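You operate a simulated robot arm through the tools that you are given. There is no shell and no other tool. Be economical: measure what you need, move in short steps, check, and stop when the job is done.

Carry out the task below with a simulated two-armed robot. There is one attempt and no reset: what you move stays moved.

TASK
On the card bench, fold the green cloth in half, so that its two short edges meet.

It is judged by the outcome, as a careful person would: the job done as asked, and still so three seconds after it is handed in. It fails if anything else is knocked over, pushed out of place, dropped, spilled or broken. Flat cloth is picked up by pressing the open fingertips on it (5 to 10 N) and closing them slowly along it; thin cloth reads only 2 to 8 mm in the jaws.

THE ROBOT
Two 7-joint arms with two-finger parallel grippers on one trunk, on a base that drives. Base frame: it is fixed to the floor where the robot stands at the start and does not move with it; the origin is under the middle of the robot, x ahead of it, y to its left, z up; the surface under the hand at the start is at about z = 88. Lengths are in cm, angles in rad, forces in N, time in s.
The left shoulder is at the start at [6.3, 16.5, 119.5], the right one opposite. With the tool pointing down near the work surface each hand reaches from about 40 to 88 cm from the robot's upright axis, wherever it stands, measured 20 degrees to its own side. Places, roughly: card bench [60, -30, 90]. Payload 3.43 kg a hand.
The TCP of each hand is the grasp point between the finger pads, 3.4 cm short of the fingertips. In the tool frame z runs along the fingers and y along their closing line. Largest opening 12.8 cm; finger width 2.4, thickness 1.2; the body of the gripper, 4.8 by 13 cm, starts 9.6 cm behind the TCP.
Orientation is told as [roll, pitch, yaw] about the base's x, y, z axes, in that order, counted from this pose: with the fingers straight down and closing along the base's y, the tool's x points along the base's -x, its y along +y and its z along -z.

THE INTERFACE
- The arms move only by the tool servo_tool. It takes "left_commands", "right_commands" or both (then of equal length, played together; a hand with none holds still); each is one flat list of numbers, 7 for each row, row after row: the shift along the tool's x, y, z in cm, then the turn, a rotation vector about the tool's x, y, z in rad, then the finger opening in cm, from 0 to 12.8. In form: [x, y, z, ax, ay, az, grip, x, y, z, ax, ay, az, grip, ...]. A call has 1 to 8 rows; each row shifts and turns the commanded pose from where the row before left it, along the tool's axes as they then stand. Each row takes 0.2 s and may step no farther than 5 cm and 0.15 rad from the row before; otherwise, or with a gripper value out of range, the whole call is refused. A pose out of reach is approached as far as the arm can. The call stops where the force on the tool passes 40 N (or 10 N more than at its start, if that is more) or the arm is blocked; 0.2 s more then pass. The fingers move at their own pace (about 15.3 cm/s each) and stop on an object; they squeeze with about 24 N. The grip force told is the motor's: it shows also when the fingers shut on nothing. Time passes only in rows, and 0.2 s behind the last, so rows that do not move let the fingers close. It gives the time, the measured TCP pose, the force on the tool (base axes), the opening and the grip force at its end, in the units of the frame above (readings bear some noise), with the torque about the TCP (base axes, N m) and any sound that the robot's microphone picked up.
- Cameras (640 x 400 px; columns grow to the right, rows downward): "scene" is now at [13.75, 0.94, 141.78]; the picture's right is [0.07, -1.00, 0.00], its down [-0.57, -0.04, -0.82] and it looks along [0.82, 0.06, -0.57] (base axes); focal length 219 px, centre (320, 200). "left" rides on the left gripper at [7.6, 1.1, -16] in its tool frame; the picture's right is [-0.15, 0.99, 0.00], its down [-0.88, -0.13, -0.46] and it looks along [-0.45, -0.07, 0.89] (tool axes); focal length 234 px, centre (320, 200). "right" rides on the right gripper at [7.6, -1.1, -16] in its tool frame; the picture's right is [0.15, 0.99, 0.00], its down [-0.88, 0.13, -0.46] and it looks along [-0.45, 0.07, 0.89] (tool axes); focal length 234 px, centre (320, 200). There is no depth. A picture from a camera that has moved, and an enlarged one, comes with that camera's place and axes in the base frame and with its lens. The place of the scene camera against the robot may be out by one fixed shift of up to 1.2 cm in any direction.
- grab_frame(camera): a new picture of that camera. It takes no simulated time.
- lift_body(by): slides the trunk up (or, below 0, down) by that many cm; the arms and the scene camera ride with it, the base frame stays. It gives what a move gives, with no picture.
- roll_base(legs): drives the robot by 1 to 6 legs, each [ahead, left, turn to the left] in cm, cm and rad, along the robot's own axes; the way and the turn of a leg run together, so that a leg with both is an arc; at most 150 cm and 3.142 rad a leg. The arms and the cameras ride along, it lands a little off, and it stops where it bumps. It gives what a move gives.
- turn_head(pan, tilt): turns the head with the scene camera to pan (to the left, within 1.501 rad either way) and tilt (down, from -0.506 to 1.204), counted from straight ahead of the robot. It gives what a move gives.
- inspect(camera, box): a new picture of the part [left, top, right, bottom] of that camera's present view, enlarged. It takes no simulated time.
- finish_job(): hands the job in; it is judged then, once.

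Go step by step. Nothing tells you exact positions but the pictures and the camera data: compare them with the known pose of the tool, close in by small moves and look again before you grip or let go. The budget is 120 turns and 88 pictures, counting those below and the enlarged ones. Unless the task says otherwise, let go and move clear before handing in, and close with one line.

The tools are called as name(argument=value, ...) on one line, values as JSON. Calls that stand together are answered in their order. servo_tool: Moves the arms, as the interface text tells. Its arguments: {"type":"object","properties":{"left_commands":{"type":"array","items":{"type":"number"}},"right_commands":{"type":"array","items":{"type":"number"}}},"required":[]} The other tools are called the same way: lift_body (by) slides the trunk up or down; roll_base (legs) drives the base; turn_head (pan, tilt) turns the head that bears the scene camera; grab_frame (camera) takes a picture; inspect (camera, box) takes an enlarged picture of a part of a camera's view; finish_job () hands the job in.

At the start:

```text
time: 0.0
left_tool_pos: [71.32, 7.93, 108.77]
left_tcp_rot: [-0.005, -0.021, 0.002]
left_ft_force: [-0.2, 0.0, 0.3]
left_torque: [0.0, 0.0, 0.03]
left_width: 12.81
left_finger_force: 0.0
right_tool_pos: [42.26, -41.91, 101.95]
right_tcp_rot: [-0.003, -0.006, -0.001]
right_ft_force: [-0.5, 0.0, 0.4]
right_torque: [-0.03, 0.02, 0.0]
right_width: 12.79
right_finger_force: 0.0
trunk travel left (down, up): [-67.5, 26.5]
robot x, y, heading: [0.08, -0.03, 0.002]
head pan, tilt: [0.07, 0.616]
```

scene: 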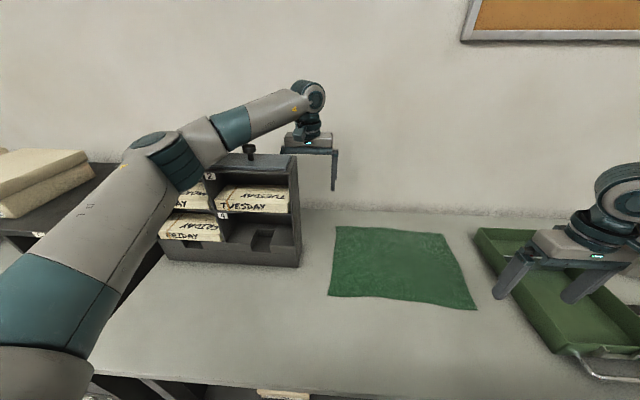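
right: 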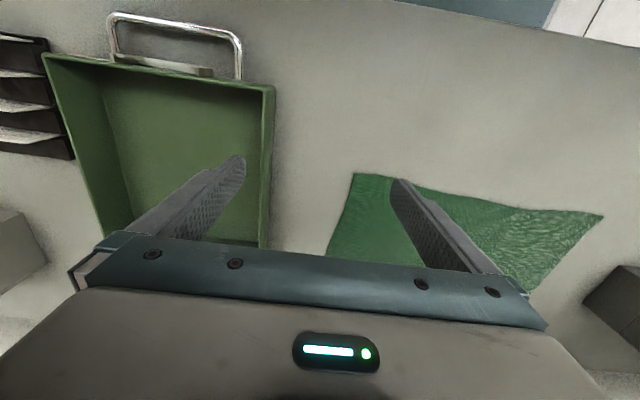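
left: 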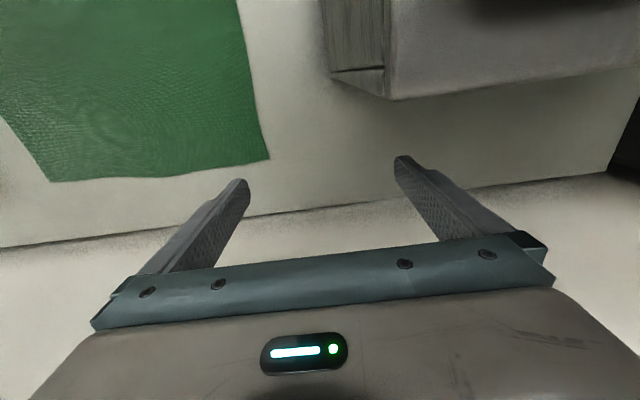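

The green cloth lies flat with x about 46–74 and y about 0 to -38, so its short edges are at y≈0 and y≈-38. The shelf stands to its left and the tray to its right. My plan is to stand further right, pinch the right short edge with both hands (right hand far corner, left hand near corner), and drive the base left to carry that edge over. First I look to the right for obstacles.

turn_head(pan=-0.7, tilt=0.6)

grab_frame(camera="scene")

```text
time: 1.1
left_tool_pos: [71.69, 7.91, 108.72]
left_tcp_rot: [-0.005, -0.021, 0.002]
left_ft_force: [0.7, 0.9, 0.4]
left_torque: [-0.01, -0.03, 0.04]
left_width: 12.79
left_finger_force: 0.0
right_tool_pos: [42.46, -42.03, 101.71]
right_tcp_rot: [-0.001, -0.003, -0.001]
right_ft_force: [0.0, 0.2, 0.8]
right_torque: [-0.01, -0.01, -0.02]
right_width: 12.81
right_finger_force: 0.1
trunk travel left (down, up): [-67.5, 26.5]
robot x, y, heading: [-0.12, 0.05, -0.002]
head pan, tilt: [-0.7, 0.6]
```

```text
84 pictures are left
camera scene: at [12.15, -5.57, 141.86], right [-0.64, -0.77, 0.0], down [-0.43, 0.36, -0.83], along [0.63, -0.53, -0.56], focal length 219 px, centre (320, 200)
```

scene: 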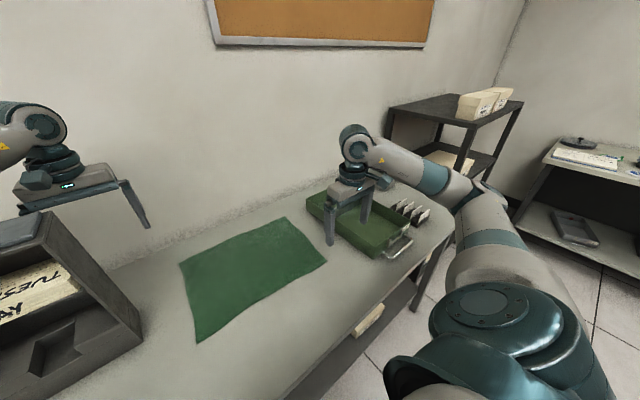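

The way to the right is clear, with only a low card rack past the tray. I'll raise the trunk so both arms clear everything, then drive right.

lift_body(by=16)

roll_base(legs=[[0, -44, 0]])

turn_head(pan=0.25, tilt=0.75)

grab_frame(camera="scene")

```text
time: 2.9
left_tool_pos: [72.04, 7.78, 124.2]
left_tcp_rot: [-0.001, -0.014, 0.0]
left_ft_force: [-0.3, 0.3, 0.4]
left_torque: [0.0, 0.04, -0.01]
left_width: 12.81
left_finger_force: 0.1
right_tool_pos: [42.86, -42.11, 117.62]
right_tcp_rot: [-0.001, -0.001, 0.0]
right_ft_force: [0.0, 0.7, -0.2]
right_torque: [0.0, 0.01, 0.01]
right_width: 12.81
right_finger_force: 0.1
trunk travel left (down, up): [-83.5, 10.5]
robot x, y, heading: [-0.04, 0.22, -0.001]
head pan, tilt: [-0.7, 0.6]
```

```text
time: 5.7
left_tool_pos: [72.06, -37.31, 124.2]
left_tcp_rot: [-0.003, -0.016, 0.012]
left_ft_force: [-0.6, 0.3, -0.6]
left_torque: [-0.01, -0.02, 0.0]
left_width: 12.78
left_finger_force: 0.0
right_tool_pos: [43.52, -87.47, 117.57]
right_tcp_rot: [0.0, 0.002, 0.01]
right_ft_force: [0.8, 0.1, -0.6]
right_torque: [0.01, 0.03, -0.01]
right_width: 12.82
right_finger_force: 0.0
trunk travel left (down, up): [-83.5, 10.5]
robot x, y, heading: [0.15, -45.62, 0.009]
head pan, tilt: [-0.7, 0.6]
```

```text
time: 6.9
left_tool_pos: [72.17, -37.41, 124.19]
left_tcp_rot: [-0.004, -0.015, 0.013]
left_ft_force: [-0.3, -0.8, 0.0]
left_torque: [0.01, 0.03, -0.02]
left_width: 12.81
left_finger_force: 0.0
right_tool_pos: [43.62, -87.62, 117.51]
right_tcp_rot: [-0.001, 0.001, 0.01]
right_ft_force: [0.1, -0.8, -0.1]
right_torque: [0.0, 0.0, -0.01]
right_width: 12.79
right_finger_force: 0.1
trunk travel left (down, up): [-83.5, 10.5]
robot x, y, heading: [0.2, -45.52, 0.004]
head pan, tilt: [0.25, 0.75]
```

```text
83 pictures are left
camera scene: at [14.14, -43.69, 156.51], right [0.26, -0.97, 0.0], down [-0.66, -0.18, -0.73], along [0.71, 0.19, -0.68], focal length 219 px, centre (320, 200)
```

scene: 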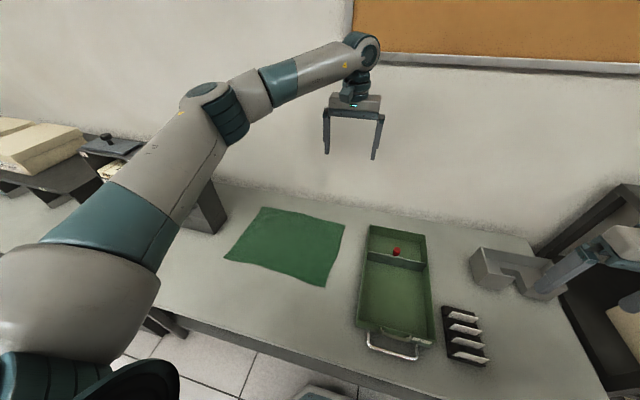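

The cloth's right edge runs from about (46,-35) to (73,-38.5), and the tray's wall is at y≈-48. I'll bring the left hand back over the near corner and the right hand toward the far corner, staying high.

servo_tool(left_commands=[4.6, 0.4, 0, 0, 0, 0, 12.8, 4.6, 0.4, 0, 0, 0, 0, 12.8, 4.6, 0.4, 0, 0, 0, 0, 12.8, 4.6, 0.4, 0, 0, 0, 0, 12.8, 4.6, 0.4, 0, 0, 0, 0, 12.8, 0, 0, 0, 0, 0, 0, 6, 0, 0, 0, 0, 0, 0, 6, 0, 0, 0, 0, 0, 0, 6], right_commands=[-2, 4.5, 0, 0, 0, 0, 6, -2, 4.5, 0, 0, 0, 0, 6, -3.5, 3.5, 0, 0, 0, 0, 6, -3.5, 3.5, 0, 0, 0, 0, 6, -3.5, 3.5, 0, 0, 0, 0, 6, -3.5, 3.5, 0, 0, 0, 0, 6, -3.5, 3.5, 0, 0, 0, 0, 6, -3.5, 3.5, 0, 0, 0, 0, 6])

grab_frame(camera="scene")

```text
time: 8.7
left_tool_pos: [49.06, -35.15, 123.84]
left_tcp_rot: [-0.006, -0.015, 0.012]
left_ft_force: [0.5, 1.3, 0.2]
left_torque: [-0.05, 0.03, -0.01]
left_width: 6.01
left_finger_force: 0.2
right_tool_pos: [68.41, -56.87, 117.51]
right_tcp_rot: [-0.001, 0.0, 0.009]
right_ft_force: [-0.3, -0.1, 0.0]
right_torque: [-0.02, 0.0, -0.02]
right_width: 6.03
right_finger_force: 0.1
trunk travel left (down, up): [-83.5, 10.5]
robot x, y, heading: [-0.04, -45.43, 0.007]
head pan, tilt: [0.25, 0.75]
```

```text
82 pictures are left
camera scene: at [14.21, -43.32, 156.5], right [0.26, -0.97, 0.0], down [-0.66, -0.18, -0.73], along [0.71, 0.19, -0.68], focal length 219 px, centre (320, 200)
```

scene: 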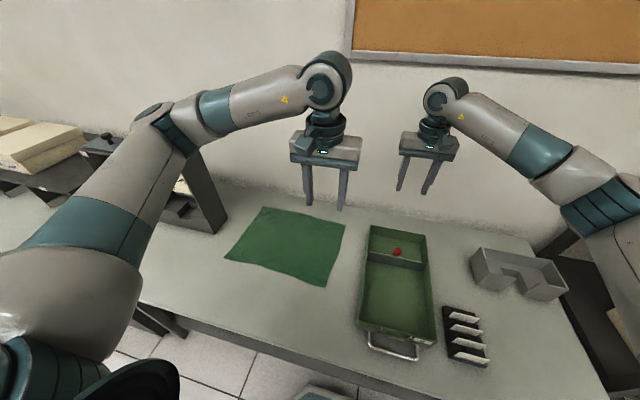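

Both hands are well separated. I'll bring the right hand over the far part of the right edge and lower both to just above the cloth.

servo_tool(left_commands=[0, 0, 0, 0, 0, 0, 5, 0, 0, 0, 0, 0, 0, 5, 0, 0, 0, 0, 0, 0, 5, 0, 0, 5, 0, 0, 0, 5, 0, 0, 5, 0, 0, 0, 5, 0, 0, 5, 0, 0, 0, 5, 0, 0, 5, 0, 0, 0, 5, 0, 0, 5, 0, 0, 0, 5], right_commands=[-0.4, 4.85, 0, 0, 0, 0, 5, -0.4, 4.85, 0, 0, 0, 0, 5, -0.4, 4.85, 0, 0, 0, 0, 5, -0.4, 4.85, 0, 0, 0, 0, 5, 0, 0, 5, 0, 0, 0, 5, 0, 0, 5, 0, 0, 0, 5, 0, 0, 5, 0, 0, 0, 5, 0, 0, 4, 0, 0, 0, 5])

grab_frame(camera="scene")

grab_frame(camera="left")

grab_frame(camera="right")

```text
time: 10.5
left_tool_pos: [49.2, -35.33, 98.92]
left_tcp_rot: [-0.003, -0.013, 0.013]
left_ft_force: [0.1, -0.2, -0.1]
left_torque: [0.01, 0.02, 0.02]
left_width: 5.0
left_finger_force: 0.0
right_tool_pos: [69.79, -37.63, 98.33]
right_tcp_rot: [-0.001, 0.0, 0.01]
right_ft_force: [0.2, -0.7, -0.2]
right_torque: [-0.01, 0.01, -0.04]
right_width: 5.0
right_finger_force: 0.1
trunk travel left (down, up): [-83.5, 10.5]
robot x, y, heading: [0.41, -45.98, 0.009]
head pan, tilt: [0.25, 0.75]
```

```text
81 pictures are left
camera scene: at [14.3, -43.66, 156.51], right [0.26, -0.97, 0.0], down [-0.66, -0.18, -0.73], along [0.71, 0.19, -0.68], focal length 219 px, centre (320, 200)
```

scene: 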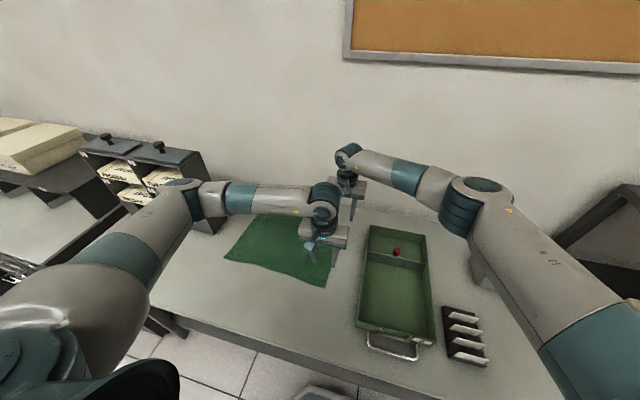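

```text
80 pictures are left
camera left: at [41.56, -34.22, 114.79], right [0.14, 0.99, 0.0], down [0.88, -0.12, 0.47], along [0.46, -0.06, -0.88], focal length 234 px, centre (320, 200)
```

left: 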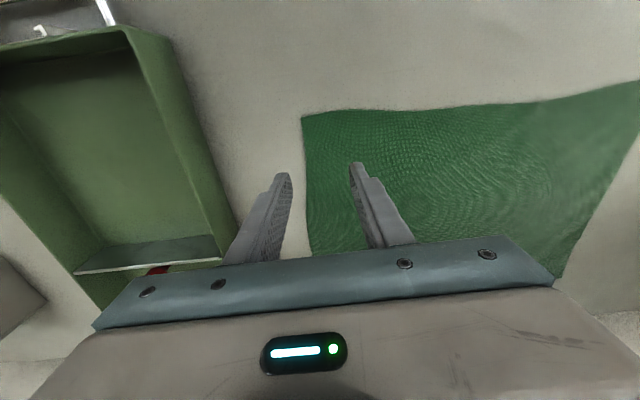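

```text
79 pictures are left
camera right: at [62.21, -38.85, 114.25], right [-0.16, 0.99, 0.0], down [0.88, 0.14, 0.46], along [0.45, 0.07, -0.89], focal length 234 px, centre (320, 200)
```

right: 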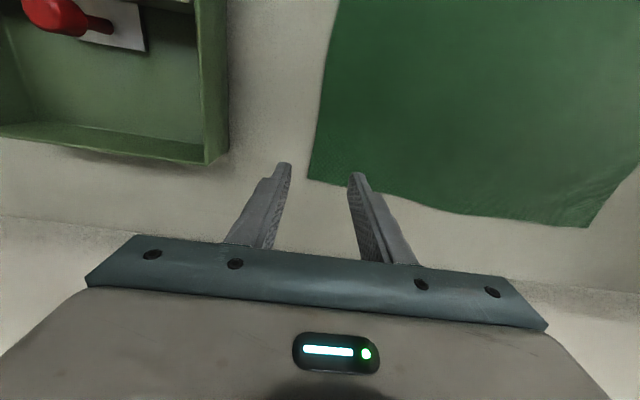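

The hand cameras put the right edge at y≈-37.0 near the left hand and y≈-38.6 near the right hand. I'll set narrow openings straddling just inside the edge and lower to about 1 cm above the cloth.

servo_tool(left_commands=[0.5, 0.05, 2, 0, 0, 0, 2.5, 0.5, 0, 2.5, 0, 0, 0, 2.5, 0, 0, 2, 0, 0, 0, 2.5, 0, 0, 0, 0, 0, 0, 2.5], right_commands=[-0.2, 0.45, 2, 0, 0, 0, 2.5, 0, 0.45, 2, 0, 0, 0, 2.5, 0, 0, 1.9, 0, 0, 0, 2.5, 0, 0, 0, 0, 0, 0, 2.5])

grab_frame(camera="left")

grab_frame(camera="right")

```text
time: 11.5
left_tool_pos: [48.36, -35.83, 92.24]
left_tcp_rot: [-0.005, -0.013, 0.011]
left_ft_force: [-0.7, 0.6, 0.4]
left_torque: [0.0, -0.02, -0.01]
left_width: 2.52
left_finger_force: 0.0
right_tool_pos: [69.92, -37.03, 92.45]
right_tcp_rot: [-0.001, -0.001, 0.01]
right_ft_force: [-0.3, -0.6, 0.0]
right_torque: [-0.01, 0.01, 0.03]
right_width: 2.51
right_finger_force: 0.1
trunk travel left (down, up): [-83.5, 10.5]
robot x, y, heading: [0.1, -45.71, 0.012]
head pan, tilt: [0.25, 0.75]
```

```text
78 pictures are left
camera left: at [40.7, -34.53, 108.09], right [0.13, 0.99, 0.0], down [0.88, -0.12, 0.47], along [0.46, -0.06, -0.88], focal length 234 px, centre (320, 200)
```

left: 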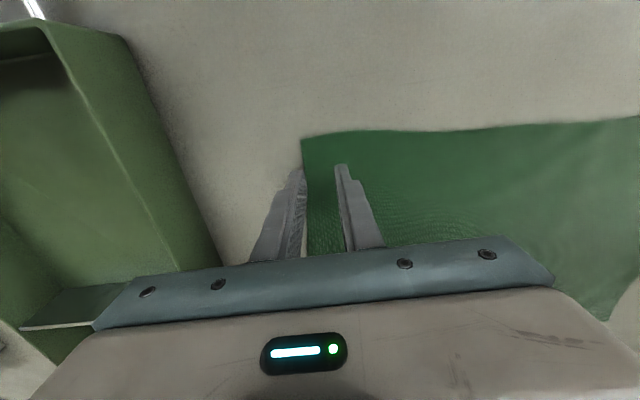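

```text
77 pictures are left
camera right: at [62.33, -38.16, 108.31], right [-0.16, 0.99, 0.0], down [0.88, 0.14, 0.46], along [0.45, 0.07, -0.89], focal length 234 px, centre (320, 200)
```

right: 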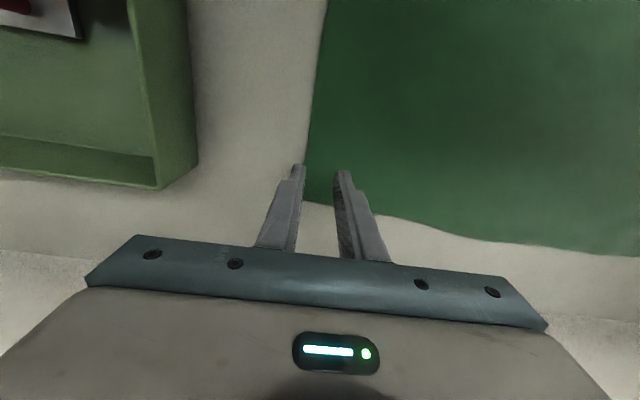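

The outer fingertips sit right at the edge, so I'll shift both slightly inward and then press down in small steps.

servo_tool(left_commands=[0, 0.6, 0, 0, 0, 0, 2.5, 0, 0, 0.4, 0, 0, 0, 2.5, 0, 0, 0.3, 0, 0, 0, 2.5, 0, 0, 0, 0, 0, 0, 2.5], right_commands=[0, 0.9, 0, 0, 0, 0, 2.5, 0, 0, 0.4, 0, 0, 0, 2.5, 0, 0, 0.3, 0, 0, 0, 2.5, 0, 0, 0, 0, 0, 0, 2.5])

```text
time: 12.5
left_tool_pos: [48.46, -35.01, 91.75]
left_tcp_rot: [-0.004, -0.013, 0.012]
left_ft_force: [-0.7, -0.4, -0.1]
left_torque: [-0.01, 0.0, -0.01]
left_width: 2.5
left_finger_force: 0.1
right_tool_pos: [69.84, -36.14, 92.0]
right_tcp_rot: [0.0, -0.001, 0.011]
right_ft_force: [0.7, -0.1, 0.5]
right_torque: [-0.01, 0.02, 0.0]
right_width: 2.47
right_finger_force: 0.0
trunk travel left (down, up): [-83.5, 10.5]
robot x, y, heading: [0.36, -46.4, 0.01]
head pan, tilt: [0.25, 0.75]
```

servo_tool(left_commands=[0, 0, 0.2, 0, 0, 0, 2.5, 0, 0, 0.2, 0, 0, 0, 2.5, 0, 0, 0, 0, 0, 0, 2.5], right_commands=[0, 0, 0.2, 0, 0, 0, 2.5, 0, 0, 0.2, 0, 0, 0, 2.5, 0, 0, 0.2, 0, 0, 0, 2.5])

```text
time: 13.3
left_tool_pos: [48.49, -35.07, 91.58]
left_tcp_rot: [-0.003, -0.019, 0.012]
left_ft_force: [1.6, 3.3, 27.7]
left_torque: [0.23, 0.14, -0.03]
left_width: 2.49
left_finger_force: 0.1
right_tool_pos: [69.61, -36.08, 91.6]
right_tcp_rot: [-0.001, -0.002, 0.014]
right_ft_force: [-0.8, 0.5, 1.9]
right_torque: [-0.04, 0.04, -0.01]
right_width: 2.49
right_finger_force: 0.1
trunk travel left (down, up): [-83.5, 10.5]
robot x, y, heading: [0.02, -45.75, 0.011]
head pan, tilt: [0.25, 0.75]
```

Contact is stiff: the left hand is pressing too hard at 28 N and the right barely touches. I'll trim both by fractions of a millimetre.

servo_tool(left_commands=[0, 0, -0.12, 0, 0, 0, 2.5, 0, 0, 0, 0, 0, 0, 2.5], right_commands=[0, 0, 0.06, 0, 0, 0, 2.5, 0, 0, 0, 0, 0, 0, 2.5])

```text
time: 13.9
left_tool_pos: [48.35, -35.28, 91.66]
left_tcp_rot: [-0.005, -0.017, 0.012]
left_ft_force: [3.9, 0.4, 13.0]
left_torque: [-0.01, -0.02, -0.01]
left_width: 2.51
left_finger_force: 0.1
right_tool_pos: [69.75, -36.07, 91.62]
right_tcp_rot: [0.001, -0.004, 0.01]
right_ft_force: [-3.2, -0.5, 15.7]
right_torque: [-0.24, 0.14, -0.05]
right_width: 2.49
right_finger_force: 0.1
trunk travel left (down, up): [-83.5, 10.5]
robot x, y, heading: [-0.02, -45.77, 0.01]
head pan, tilt: [0.25, 0.75]
```

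servo_tool(left_commands=[0, 0, -0.04, 0, 0, 0, 2.2, 0, 0, 0, 0, 0, 0, 1.9, 0, 0, 0, 0, 0, 0, 1.6, 0, 0, 0, 0, 0, 0, 1.3, 0, 0, 0, 0, 0, 0, 1.0, 0, 0, 0, 0, 0, 0, 0.7, 0, 0, 0, 0, 0, 0, 0.3, 0, 0, 0, 0, 0, 0, 0], right_commands=[0, 0, -0.05, 0, 0, 0, 2.2, 0, 0, 0, 0, 0, 0, 1.9, 0, 0, 0, 0, 0, 0, 1.6, 0, 0, 0, 0, 0, 0, 1.3, 0, 0, 0, 0, 0, 0, 1.0, 0, 0, 0, 0, 0, 0, 0.7, 0, 0, 0, 0, 0, 0, 0.3, 0, 0, 0, 0, 0, 0, 0])

grab_frame(camera="left")

grab_frame(camera="right")

```text
time: 15.7
left_tool_pos: [48.3, -35.12, 91.61]
left_tcp_rot: [-0.004, -0.017, 0.013]
left_ft_force: [-0.3, -0.3, -0.7]
left_torque: [0.05, -0.02, 0.01]
left_width: 0.21
left_finger_force: 24.0
right_tool_pos: [69.76, -36.22, 91.53]
right_tcp_rot: [-0.002, -0.003, 0.011]
right_ft_force: [2.5, -1.4, 28.9]
right_torque: [-0.21, 0.0, 0.03]
right_width: 0.22
right_finger_force: 23.9
trunk travel left (down, up): [-83.5, 10.5]
robot x, y, heading: [-0.03, -45.8, 0.01]
head pan, tilt: [0.25, 0.75]
```

```text
76 pictures are left
camera left: at [40.6, -34.06, 107.46], right [0.13, 0.99, 0.0], down [0.87, -0.12, 0.47], along [0.47, -0.06, -0.88], focal length 234 px, centre (320, 200)
```

left: 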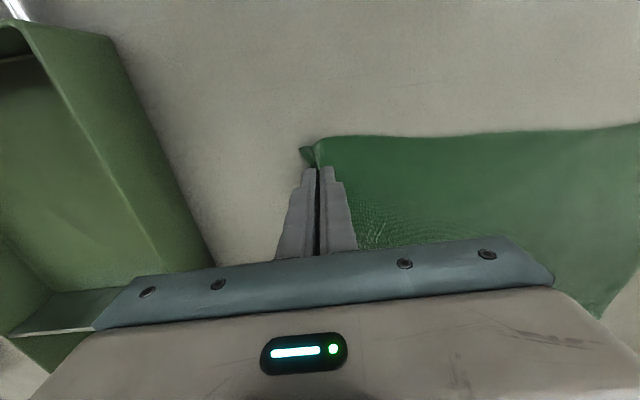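

```text
75 pictures are left
camera right: at [62.03, -37.36, 107.35], right [-0.16, 0.99, 0.0], down [0.88, 0.14, 0.46], along [0.45, 0.07, -0.89], focal length 234 px, centre (320, 200)
```

right: 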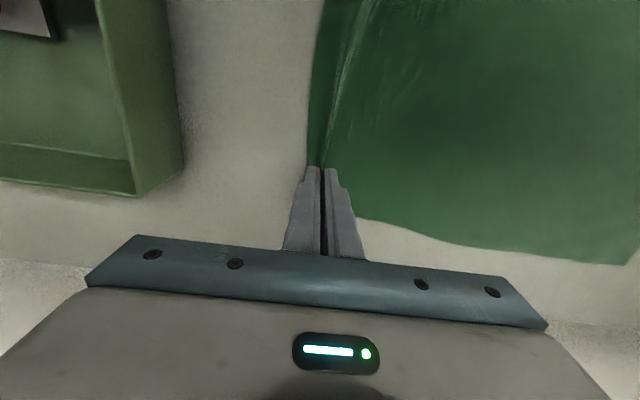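

Both jaws read 2 mm with a visible ridge at the edge, so they hold cloth. I'll lift both hands 4 cm and check.

servo_tool(left_commands=[0, 0, -1, 0, 0, 0, 0, 0, 0, -1.5, 0, 0, 0, 0, 0, 0, -1.5, 0, 0, 0, 0, 0, 0, 0, 0, 0, 0, 0], right_commands=[0, 0, -1, 0, 0, 0, 0, 0, 0, -1.5, 0, 0, 0, 0, 0, 0, -1.5, 0, 0, 0, 0, 0, 0, 0, 0, 0, 0, 0])

grab_frame(camera="left")

grab_frame(camera="right")

grab_frame(camera="scene")

```text
time: 16.7
left_tool_pos: [48.46, -35.21, 95.44]
left_tcp_rot: [-0.004, -0.014, 0.013]
left_ft_force: [-0.4, -0.8, -0.5]
left_torque: [-0.01, 0.03, 0.0]
left_width: 0.19
left_finger_force: 23.7
right_tool_pos: [69.77, -36.0, 95.08]
right_tcp_rot: [0.0, 0.0, 0.011]
right_ft_force: [-0.3, -0.5, 0.3]
right_torque: [-0.04, 0.01, 0.02]
right_width: 0.21
right_finger_force: 24.0
trunk travel left (down, up): [-83.5, 10.5]
robot x, y, heading: [0.49, -45.95, 0.008]
head pan, tilt: [0.25, 0.75]
```

```text
74 pictures are left
camera left: at [40.71, -34.12, 111.34], right [0.13, 0.99, 0.0], down [0.88, -0.12, 0.47], along [0.46, -0.06, -0.88], focal length 234 px, centre (320, 200)
```

left: 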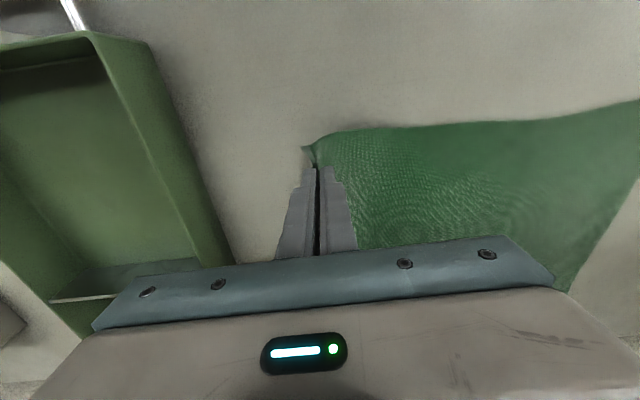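

```text
73 pictures are left
camera right: at [62.16, -37.17, 111.02], right [-0.16, 0.99, 0.0], down [0.88, 0.14, 0.45], along [0.45, 0.07, -0.89], focal length 234 px, centre (320, 200)
```

right: 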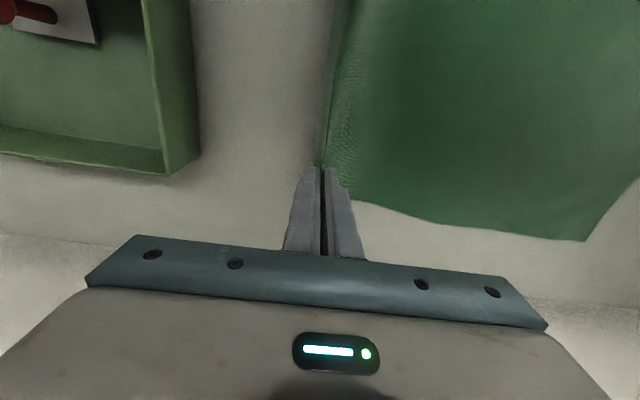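

```text
72 pictures are left
camera scene: at [14.22, -43.62, 156.5], right [0.26, -0.97, 0.0], down [-0.66, -0.18, -0.73], along [0.71, 0.19, -0.68], focal length 219 px, centre (320, 200)
```

scene: 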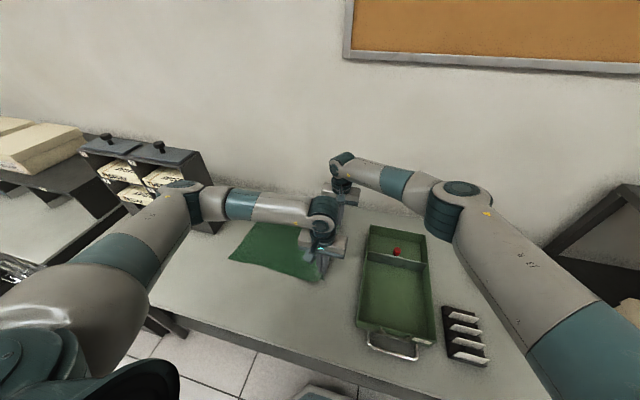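

Both hands hold the edge. I'll carry it along an arc by alternating base drives to the left with height changes.

servo_tool(left_commands=[0, 0.5, -1.3, 0, 0, 0, 0, 0, 1, -1.3, 0, 0, 0, 0, 0, 1, -1.3, 0, 0, 0, 0, 0, 1, -1.3, 0, 0, 0, 0, 0, 1, -1.3, 0, 0, 0, 0], right_commands=[0, 0.5, -1.3, 0, 0, 0, 0, 0, 1, -1.3, 0, 0, 0, 0, 0, 1, -1.3, 0, 0, 0, 0, 0, 1, -1.3, 0, 0, 0, 0, 0, 1, -1.3, 0, 0, 0, 0])

roll_base(legs=[[0, 8, 0]])

grab_frame(camera="scene")

```text
time: 17.9
left_tool_pos: [48.23, -30.39, 102.08]
left_tcp_rot: [-0.004, -0.016, 0.012]
left_ft_force: [-0.2, 0.2, -0.1]
left_torque: [0.03, -0.05, 0.0]
left_width: 0.24
left_finger_force: 23.8
right_tool_pos: [69.62, -31.42, 101.87]
right_tcp_rot: [0.0, -0.001, 0.013]
right_ft_force: [0.6, -0.7, 0.0]
right_torque: [-0.02, -0.02, 0.0]
right_width: 0.19
right_finger_force: 24.3
trunk travel left (down, up): [-83.5, 10.5]
robot x, y, heading: [0.25, -45.36, 0.011]
head pan, tilt: [0.25, 0.75]
```

```text
time: 19.0
left_tool_pos: [48.28, -22.97, 102.06]
left_tcp_rot: [-0.001, -0.015, 0.011]
left_ft_force: [-0.1, -0.1, 0.1]
left_torque: [0.05, 0.02, -0.04]
left_width: 0.24
left_finger_force: 24.2
right_tool_pos: [69.42, -24.13, 101.84]
right_tcp_rot: [0.001, -0.001, 0.008]
right_ft_force: [-0.9, -0.7, -0.9]
right_torque: [-0.03, -0.01, -0.01]
right_width: 0.22
right_finger_force: 23.8
trunk travel left (down, up): [-83.5, 10.5]
robot x, y, heading: [0.35, -38.13, 0.008]
head pan, tilt: [0.25, 0.75]
```

```text
71 pictures are left
camera scene: at [14.06, -36.07, 156.52], right [0.26, -0.97, 0.0], down [-0.66, -0.17, -0.73], along [0.71, 0.19, -0.68], focal length 219 px, centre (320, 200)
```

scene: 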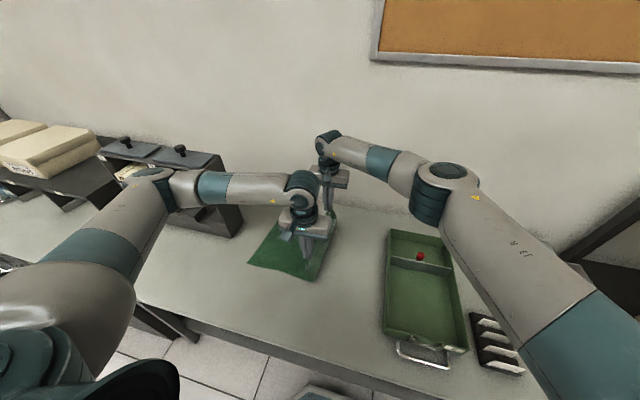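

The cloth is hanging from both hands and following. I'll raise the trunk and drive further left over the fold line.

lift_body(by=4)

roll_base(legs=[[0, 12, 0]])

grab_frame(camera="scene")

grab_frame(camera="left")

```text
time: 19.8
left_tool_pos: [48.26, -22.65, 105.99]
left_tcp_rot: [-0.006, -0.015, 0.009]
left_ft_force: [0.6, 0.3, 0.2]
left_torque: [-0.06, -0.01, 0.03]
left_width: 0.2
left_finger_force: 24.3
right_tool_pos: [69.65, -23.85, 105.74]
right_tcp_rot: [-0.002, 0.0, 0.008]
right_ft_force: [-0.4, 0.9, 0.2]
right_torque: [-0.02, 0.01, 0.0]
right_width: 0.18
right_finger_force: 23.6
trunk travel left (down, up): [-87.5, 6.5]
robot x, y, heading: [-0.11, -37.89, 0.009]
head pan, tilt: [0.25, 0.75]
```

```text
time: 21.1
left_tool_pos: [48.14, -10.76, 106.1]
left_tcp_rot: [-0.002, -0.014, 0.011]
left_ft_force: [-0.3, -0.6, 0.9]
left_torque: [0.03, 0.02, -0.02]
left_width: 0.21
left_finger_force: 23.8
right_tool_pos: [69.48, -11.79, 105.83]
right_tcp_rot: [0.0, 0.001, 0.009]
right_ft_force: [-0.6, -0.3, -0.7]
right_torque: [-0.01, 0.01, 0.01]
right_width: 0.23
right_finger_force: 24.5
trunk travel left (down, up): [-87.5, 6.5]
robot x, y, heading: [0.32, -25.58, 0.008]
head pan, tilt: [0.25, 0.75]
```

```text
70 pictures are left
camera scene: at [13.95, -23.75, 160.52], right [0.26, -0.97, 0.0], down [-0.66, -0.17, -0.73], along [0.71, 0.19, -0.68], focal length 219 px, centre (320, 200)
```

scene: 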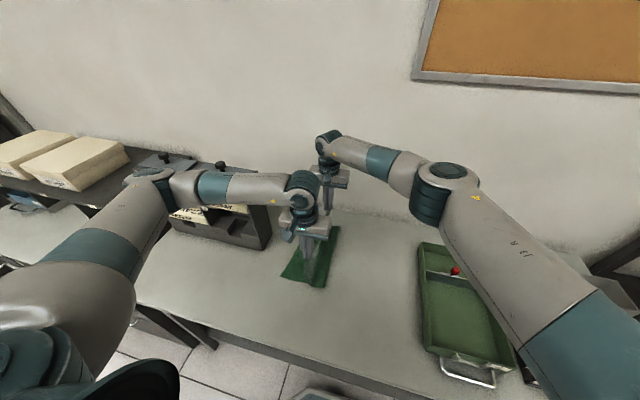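

```text
69 pictures are left
camera left: at [40.42, -9.55, 121.9], right [0.14, 0.99, 0.0], down [0.88, -0.12, 0.47], along [0.46, -0.06, -0.88], focal length 234 px, centre (320, 200)
```

left: 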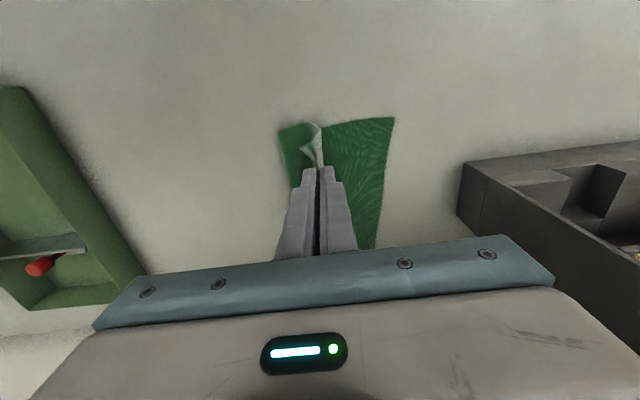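

The near-left corner NL reads about (46.8,-0.1) and the fold is forming near y≈-16. I'll continue left while lowering, shifting about 1.4 cm forward to match the corners.

servo_tool(left_commands=[-0.3, 1, 1.3, 0, 0, 0, 0, -0.3, 1, 1.3, 0, 0, 0, 0, -0.3, 1, 1.3, 0, 0, 0, 0, -0.3, 1, 1.3, 0, 0, 0, 0, -0.3, 1, 1.3, 0, 0, 0, 0, 0, 0, 0, 0, 0, 0, 0], right_commands=[-0.25, 0.8, 1.3, 0, 0, 0, 0, -0.25, 0.8, 1.3, 0, 0, 0, 0, -0.25, 0.8, 1.3, 0, 0, 0, 0, -0.25, 0.8, 1.3, 0, 0, 0, 0, -0.25, 0.8, 1.3, 0, 0, 0, 0, 0, 0, 0, 0, 0, 0, 0])

grab_frame(camera="left")

grab_frame(camera="right")

```text
time: 22.5
left_tool_pos: [49.65, -5.49, 99.71]
left_tcp_rot: [-0.003, -0.016, 0.01]
left_ft_force: [-1.3, -0.8, 0.4]
left_torque: [0.0, 0.03, 0.01]
left_width: 0.22
left_finger_force: 24.2
right_tool_pos: [70.14, -8.86, 100.25]
right_tcp_rot: [-0.001, -0.003, 0.01]
right_ft_force: [0.0, -0.4, -0.8]
right_torque: [-0.03, 0.01, -0.01]
right_width: 0.21
right_finger_force: 24.1
right hand out of reach, approached as far as the arm can: row 5
trunk travel left (down, up): [-87.5, 6.5]
robot x, y, heading: [-0.18, -25.72, 0.012]
head pan, tilt: [0.25, 0.75]
```

```text
68 pictures are left
camera left: at [41.94, -4.39, 115.49], right [0.14, 0.99, 0.0], down [0.87, -0.12, 0.47], along [0.46, -0.07, -0.88], focal length 234 px, centre (320, 200)
```

left: 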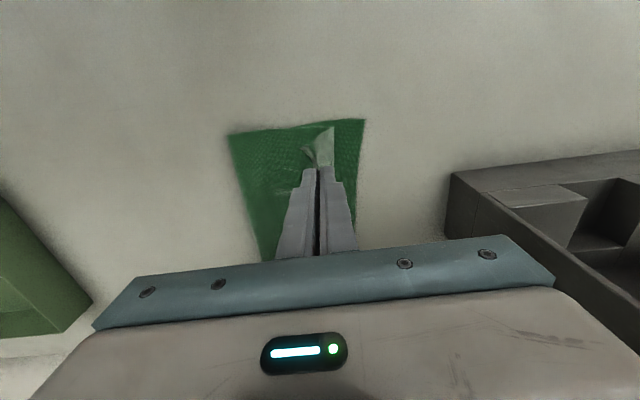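

```text
67 pictures are left
camera right: at [62.53, -9.93, 116.02], right [-0.16, 0.99, 0.0], down [0.88, 0.14, 0.46], along [0.45, 0.07, -0.89], focal length 234 px, centre (320, 200)
```

right: 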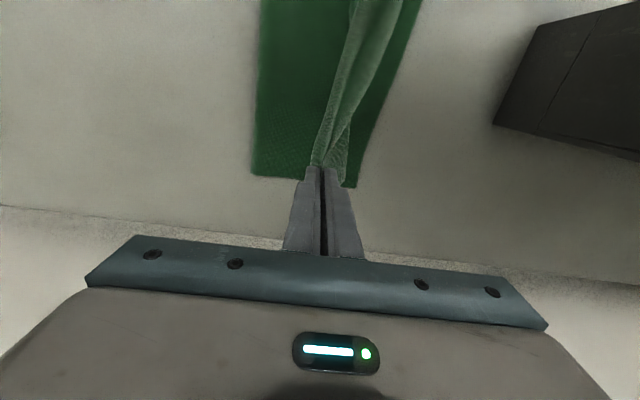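

The far-left corner FL is about (74.2,-3.4) and NL about (46.7,-0.2). Both hands still need about 3.5 cm left and 0.7 cm forward. The right arm is at its reach limit, so I'll drive the base.

roll_base(legs=[[1, 3.5, 0]])

servo_tool(left_commands=[0, 0, 1.5, 0, 0, 0, 0, 0, 0, 1.5, 0, 0, 0, 0, 0, 0, 0, 0, 0, 0, 0], right_commands=[0, 0, 1.5, 0, 0, 0, 0, 0, 0, 2, 0, 0, 0, 0, 0, 0, 0, 0, 0, 0, 0])

grab_frame(camera="left")

grab_frame(camera="right")

grab_frame(camera="scene")

```text
time: 23.3
left_tool_pos: [50.49, -2.65, 99.85]
left_tcp_rot: [0.003, -0.015, 0.009]
left_ft_force: [-1.0, -0.8, 0.6]
left_torque: [0.08, -0.02, 0.02]
left_width: 0.22
left_finger_force: 24.3
right_tool_pos: [71.01, -6.07, 100.33]
right_tcp_rot: [0.006, -0.003, 0.006]
right_ft_force: [0.0, -0.8, 0.3]
right_torque: [0.08, 0.0, 0.0]
right_width: 0.21
right_finger_force: 24.4
trunk travel left (down, up): [-87.5, 6.5]
robot x, y, heading: [0.89, -22.3, 0.006]
head pan, tilt: [0.25, 0.75]
```

```text
time: 24.1
left_tool_pos: [50.44, -2.42, 96.94]
left_tcp_rot: [-0.006, -0.015, 0.009]
left_ft_force: [0.2, 0.8, -0.6]
left_torque: [0.01, 0.0, -0.01]
left_width: 0.22
left_finger_force: 23.8
right_tool_pos: [70.65, -5.96, 96.97]
right_tcp_rot: [0.0, -0.003, 0.006]
right_ft_force: [0.3, -0.6, -0.5]
right_torque: [-0.02, 0.02, 0.01]
right_width: 0.19
right_finger_force: 24.1
right hand out of reach, approached as far as the arm can: row 2
trunk travel left (down, up): [-87.5, 6.5]
robot x, y, heading: [1.02, -22.29, 0.01]
head pan, tilt: [0.25, 0.75]
```

```text
66 pictures are left
camera left: at [42.88, -1.08, 112.65], right [0.14, 0.99, 0.0], down [0.88, -0.12, 0.47], along [0.46, -0.07, -0.88], focal length 234 px, centre (320, 200)
```

left: 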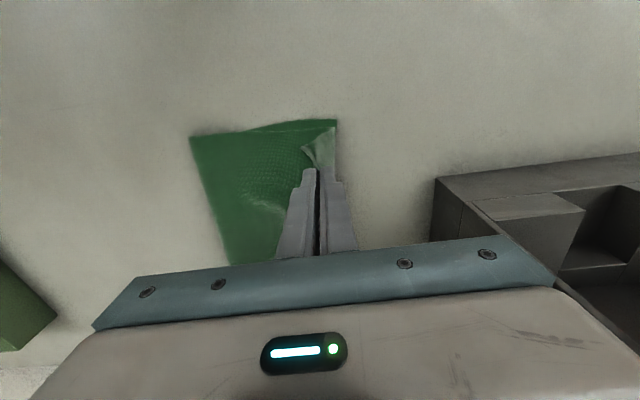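

```text
65 pictures are left
camera right: at [63.06, -7.01, 112.78], right [-0.15, 0.99, 0.0], down [0.88, 0.14, 0.46], along [0.45, 0.07, -0.89], focal length 234 px, centre (320, 200)
```

right: 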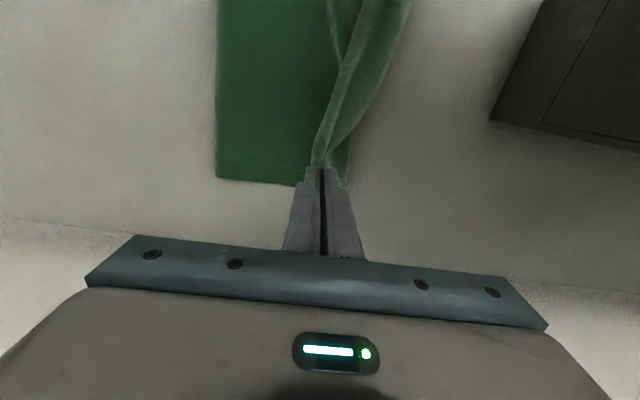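

```text
64 pictures are left
camera scene: at [14.91, -19.98, 160.5], right [0.26, -0.97, 0.0], down [-0.66, -0.18, -0.73], along [0.71, 0.19, -0.68], focal length 219 px, centre (320, 200)
```

scene: 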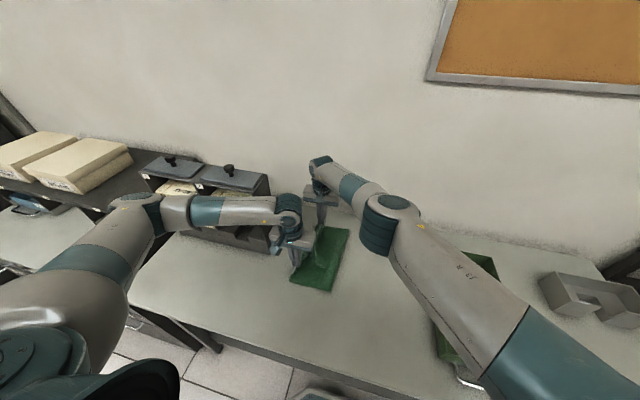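

Both hands are nearly above the matching corners. I'll lower the trunk to set the edge down, which also restores reach for the right arm.

lift_body(by=-4.2)

servo_tool(right_commands=[-0.2, 0.5, 0, 0, 0, 0, 0, -0.2, 0.4, 0, 0, 0, 0, 0, 0, 0, 0, 0, 0, 0, 0])

grab_frame(camera="left")

grab_frame(camera="right")

```text
time: 25.0
left_tool_pos: [50.55, -2.43, 92.72]
left_tcp_rot: [-0.004, -0.016, 0.01]
left_ft_force: [0.7, 0.3, -0.5]
left_torque: [-0.01, 0.0, 0.04]
left_width: 0.22
left_finger_force: 24.4
right_tool_pos: [70.6, -6.01, 92.92]
right_tcp_rot: [0.002, -0.003, 0.005]
right_ft_force: [-0.5, 0.4, 0.8]
right_torque: [-0.01, 0.0, 0.02]
right_width: 0.21
right_finger_force: 23.8
trunk travel left (down, up): [-83.3, 10.7]
robot x, y, heading: [1.18, -22.54, 0.011]
head pan, tilt: [0.25, 0.75]
```

```text
time: 25.8
left_tool_pos: [50.54, -2.41, 92.67]
left_tcp_rot: [-0.005, -0.014, 0.006]
left_ft_force: [0.1, 0.1, 0.7]
left_torque: [-0.02, -0.01, -0.01]
left_width: 0.21
left_finger_force: 23.5
right_tool_pos: [70.59, -5.98, 92.75]
right_tcp_rot: [-0.001, -0.003, 0.006]
right_ft_force: [0.1, 0.0, 0.2]
right_torque: [-0.01, 0.02, 0.0]
right_width: 0.19
right_finger_force: 23.8
right hand out of reach, approached as far as the arm can: row 1, 2
trunk travel left (down, up): [-83.3, 10.7]
robot x, y, heading: [0.83, -22.18, 0.01]
head pan, tilt: [0.25, 0.75]
```

```text
63 pictures are left
camera left: at [42.86, -1.19, 108.51], right [0.14, 0.99, 0.0], down [0.87, -0.12, 0.47], along [0.46, -0.07, -0.88], focal length 234 px, centre (320, 200)
```

left: 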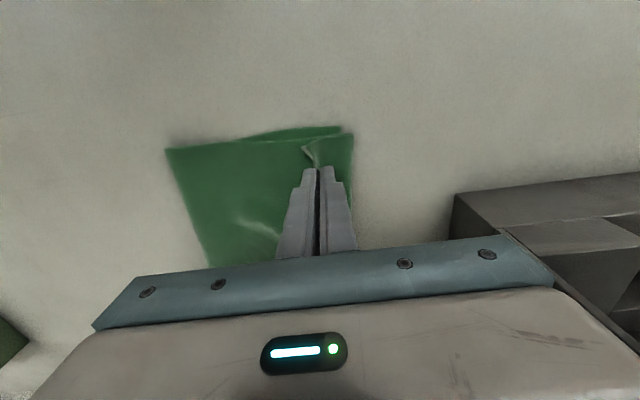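

```text
62 pictures are left
camera right: at [63.05, -7.14, 108.64], right [-0.15, 0.99, 0.0], down [0.88, 0.14, 0.46], along [0.45, 0.07, -0.89], focal length 234 px, centre (320, 200)
```

right: 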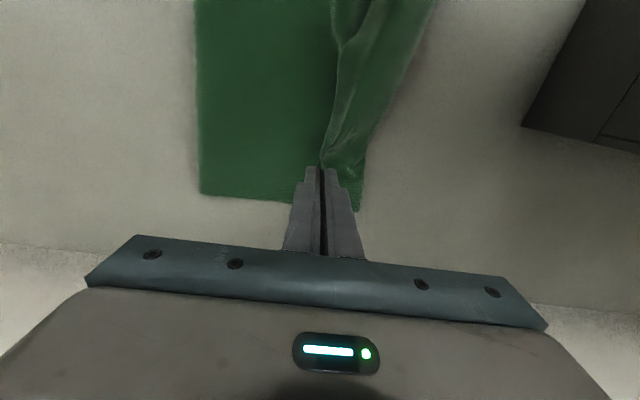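

I want a closer look at how the held edge lies before releasing.

inspect(camera="right", box=[180, 0, 460, 220])

inspect(camera="left", box=[150, 100, 390, 280])

```text
1.82 times, centred on (320, 110) of right
camera zoom: at [63.05, -7.14, 108.64], right [-0.15, 0.99, 0.0], down [0.88, 0.14, 0.46], along [0.45, 0.07, -0.89], focal length 426 px, centre (320, 364)
```

zoom: 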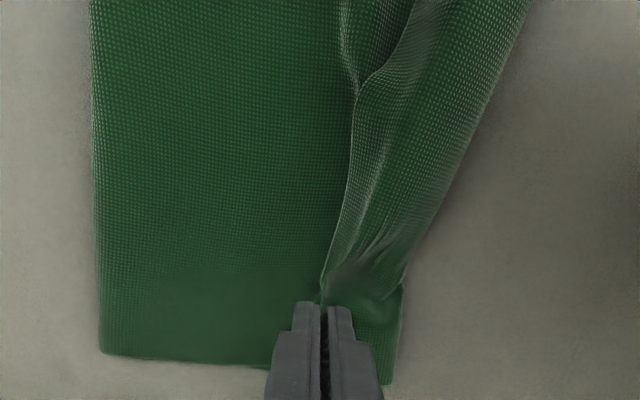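

```text
2.22 times, centred on (270, 190) of left
camera zoom: at [42.86, -1.19, 108.51], right [0.14, 0.99, 0.0], down [0.87, -0.12, 0.47], along [0.46, -0.07, -0.88], focal length 520 px, centre (431, 222)
```

zoom: 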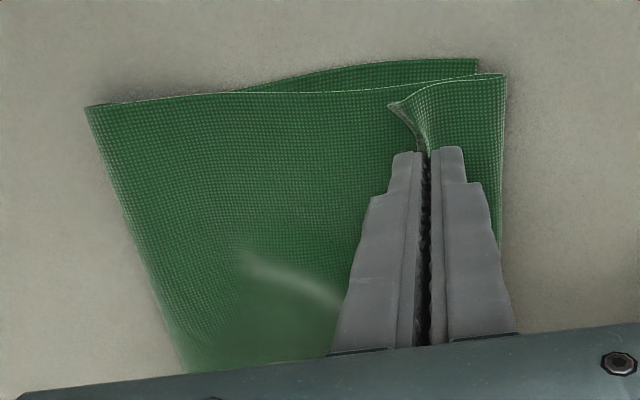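

The held edge is doubled back slightly and the top layer has slack. I'll raise the hands a little so the edge hangs free, and see how the fold relaxes before releasing.

servo_tool(left_commands=[0, 0, -1.5, 0, 0, 0, 0, 0, 0, -1.5, 0, 0, 0, 0, 0, 0, -1, 0, 0, 0, 0, 0, 0, 0, 0, 0, 0, 0, 0, 0, 0, 0, 0, 0, 0], right_commands=[0, 0, -1.5, 0, 0, 0, 0, 0, 0, -1.5, 0, 0, 0, 0, 0, 0, -1, 0, 0, 0, 0, 0, 0, 0, 0, 0, 0, 0, 0, 0, 0, 0, 0, 0, 0])

inspect(camera="left", box=[150, 60, 390, 280])

inspect(camera="right", box=[180, 0, 460, 220])

```text
time: 27.0
left_tool_pos: [50.47, -2.31, 96.71]
left_tcp_rot: [-0.005, -0.016, 0.008]
left_ft_force: [0.2, 0.1, 0.0]
left_torque: [-0.02, -0.02, 0.04]
left_width: 0.23
left_finger_force: 23.5
right_tool_pos: [70.67, -6.12, 96.84]
right_tcp_rot: [0.0, -0.003, 0.006]
right_ft_force: [0.6, -0.5, -0.4]
right_torque: [0.01, 0.0, -0.01]
right_width: 0.22
right_finger_force: 23.5
trunk travel left (down, up): [-83.3, 10.7]
robot x, y, heading: [1.28, -22.34, 0.001]
head pan, tilt: [0.25, 0.75]
```

```text
1.82 times, centred on (270, 170) of left
camera zoom: at [42.84, -1.1, 112.58], right [0.14, 0.99, 0.0], down [0.87, -0.12, 0.47], along [0.46, -0.07, -0.88], focal length 426 px, centre (411, 254)
```

zoom: 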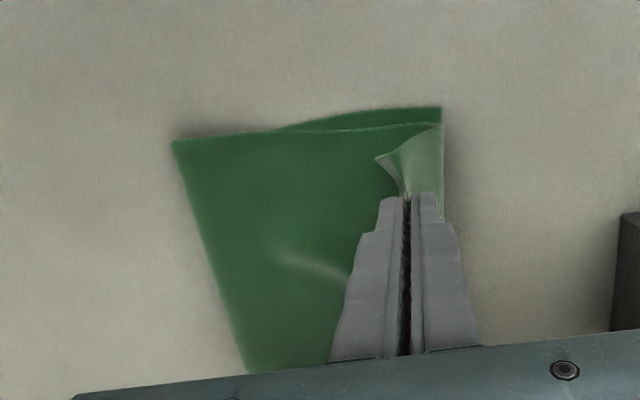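

```text
1.82 times, centred on (320, 110) of right
camera zoom: at [63.09, -7.14, 112.72], right [-0.15, 0.99, 0.0], down [0.88, 0.14, 0.46], along [0.45, 0.07, -0.89], focal length 426 px, centre (320, 364)
```

zoom: 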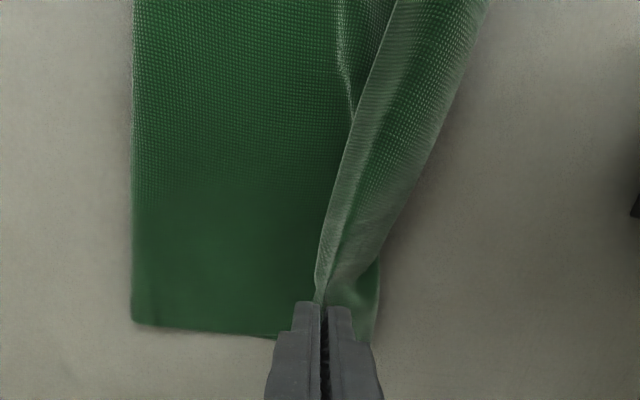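

The fold line has ended near y≈-16 instead of about -18.5, because the bottom layer peeled up. I'll back the edge up to the right so the bottom re-lays, then come over again on a lower, slacker arc.

servo_tool(left_commands=[0, -1, -1.2, 0, 0, 0, 0, 0, -1, -1.2, 0, 0, 0, 0, 0, -1, -1.2, 0, 0, 0, 0, 0, -1, -1.2, 0, 0, 0, 0, 0, -1, -1.2, 0, 0, 0, 0, 0, -1, -1.2, 0, 0, 0, 0], right_commands=[0, -1, -1.2, 0, 0, 0, 0, 0, -1, -1.2, 0, 0, 0, 0, 0, -1, -1.2, 0, 0, 0, 0, 0, -1, -1.2, 0, 0, 0, 0, 0, -1, -1.2, 0, 0, 0, 0, 0, -1, -1.2, 0, 0, 0, 0])

roll_base(legs=[[0, -14, 0]])

grab_frame(camera="scene")

grab_frame(camera="left")

```text
time: 28.4
left_tool_pos: [50.46, -8.37, 103.92]
left_tcp_rot: [-0.003, -0.013, 0.009]
left_ft_force: [-0.2, 1.1, 0.6]
left_torque: [0.0, -0.03, 0.01]
left_width: 0.2
left_finger_force: 23.8
right_tool_pos: [70.73, -11.95, 103.91]
right_tcp_rot: [0.002, -0.003, 0.004]
right_ft_force: [0.6, 0.3, 0.0]
right_torque: [0.0, 0.02, -0.03]
right_width: 0.17
right_finger_force: 24.0
trunk travel left (down, up): [-83.3, 10.7]
robot x, y, heading: [0.39, -22.8, 0.011]
head pan, tilt: [0.25, 0.75]
```

```text
time: 29.7
left_tool_pos: [50.62, -22.03, 103.85]
left_tcp_rot: [-0.007, -0.015, 0.01]
left_ft_force: [0.4, 0.2, 0.2]
left_torque: [-0.04, 0.0, -0.01]
left_width: 0.21
left_finger_force: 24.0
right_tool_pos: [70.79, -25.74, 103.8]
right_tcp_rot: [0.001, -0.002, 0.008]
right_ft_force: [0.5, -1.0, 0.2]
right_torque: [-0.01, 0.01, 0.0]
right_width: 0.2
right_finger_force: 23.9
trunk travel left (down, up): [-83.3, 10.7]
robot x, y, heading: [1.22, -36.16, 0.01]
head pan, tilt: [0.25, 0.75]
```

```text
57 pictures are left
camera scene: at [14.98, -33.87, 156.31], right [0.26, -0.97, 0.0], down [-0.66, -0.18, -0.73], along [0.71, 0.19, -0.68], focal length 219 px, centre (320, 200)
```

scene: 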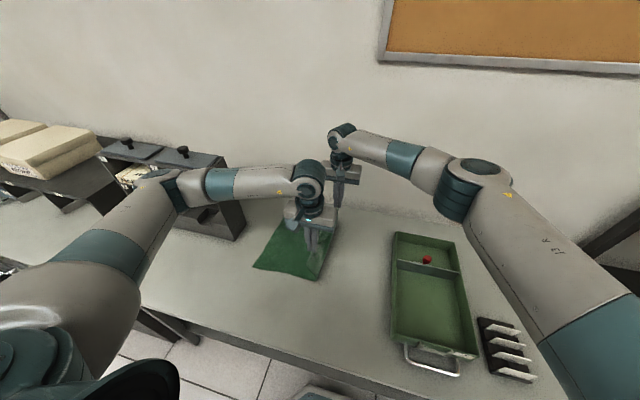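

```text
56 pictures are left
camera left: at [42.91, -20.83, 119.72], right [0.14, 0.99, 0.0], down [0.87, -0.12, 0.47], along [0.46, -0.07, -0.88], focal length 234 px, centre (320, 200)
```

left: 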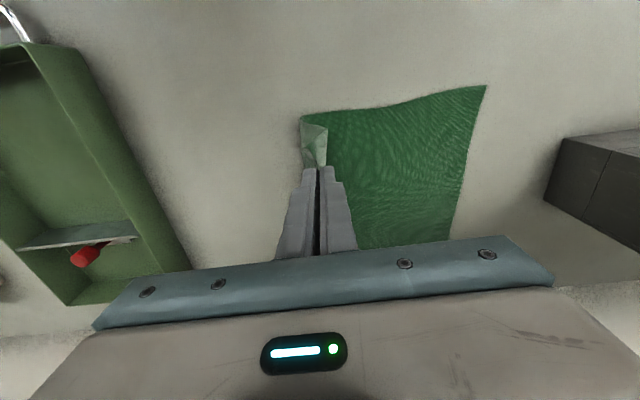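

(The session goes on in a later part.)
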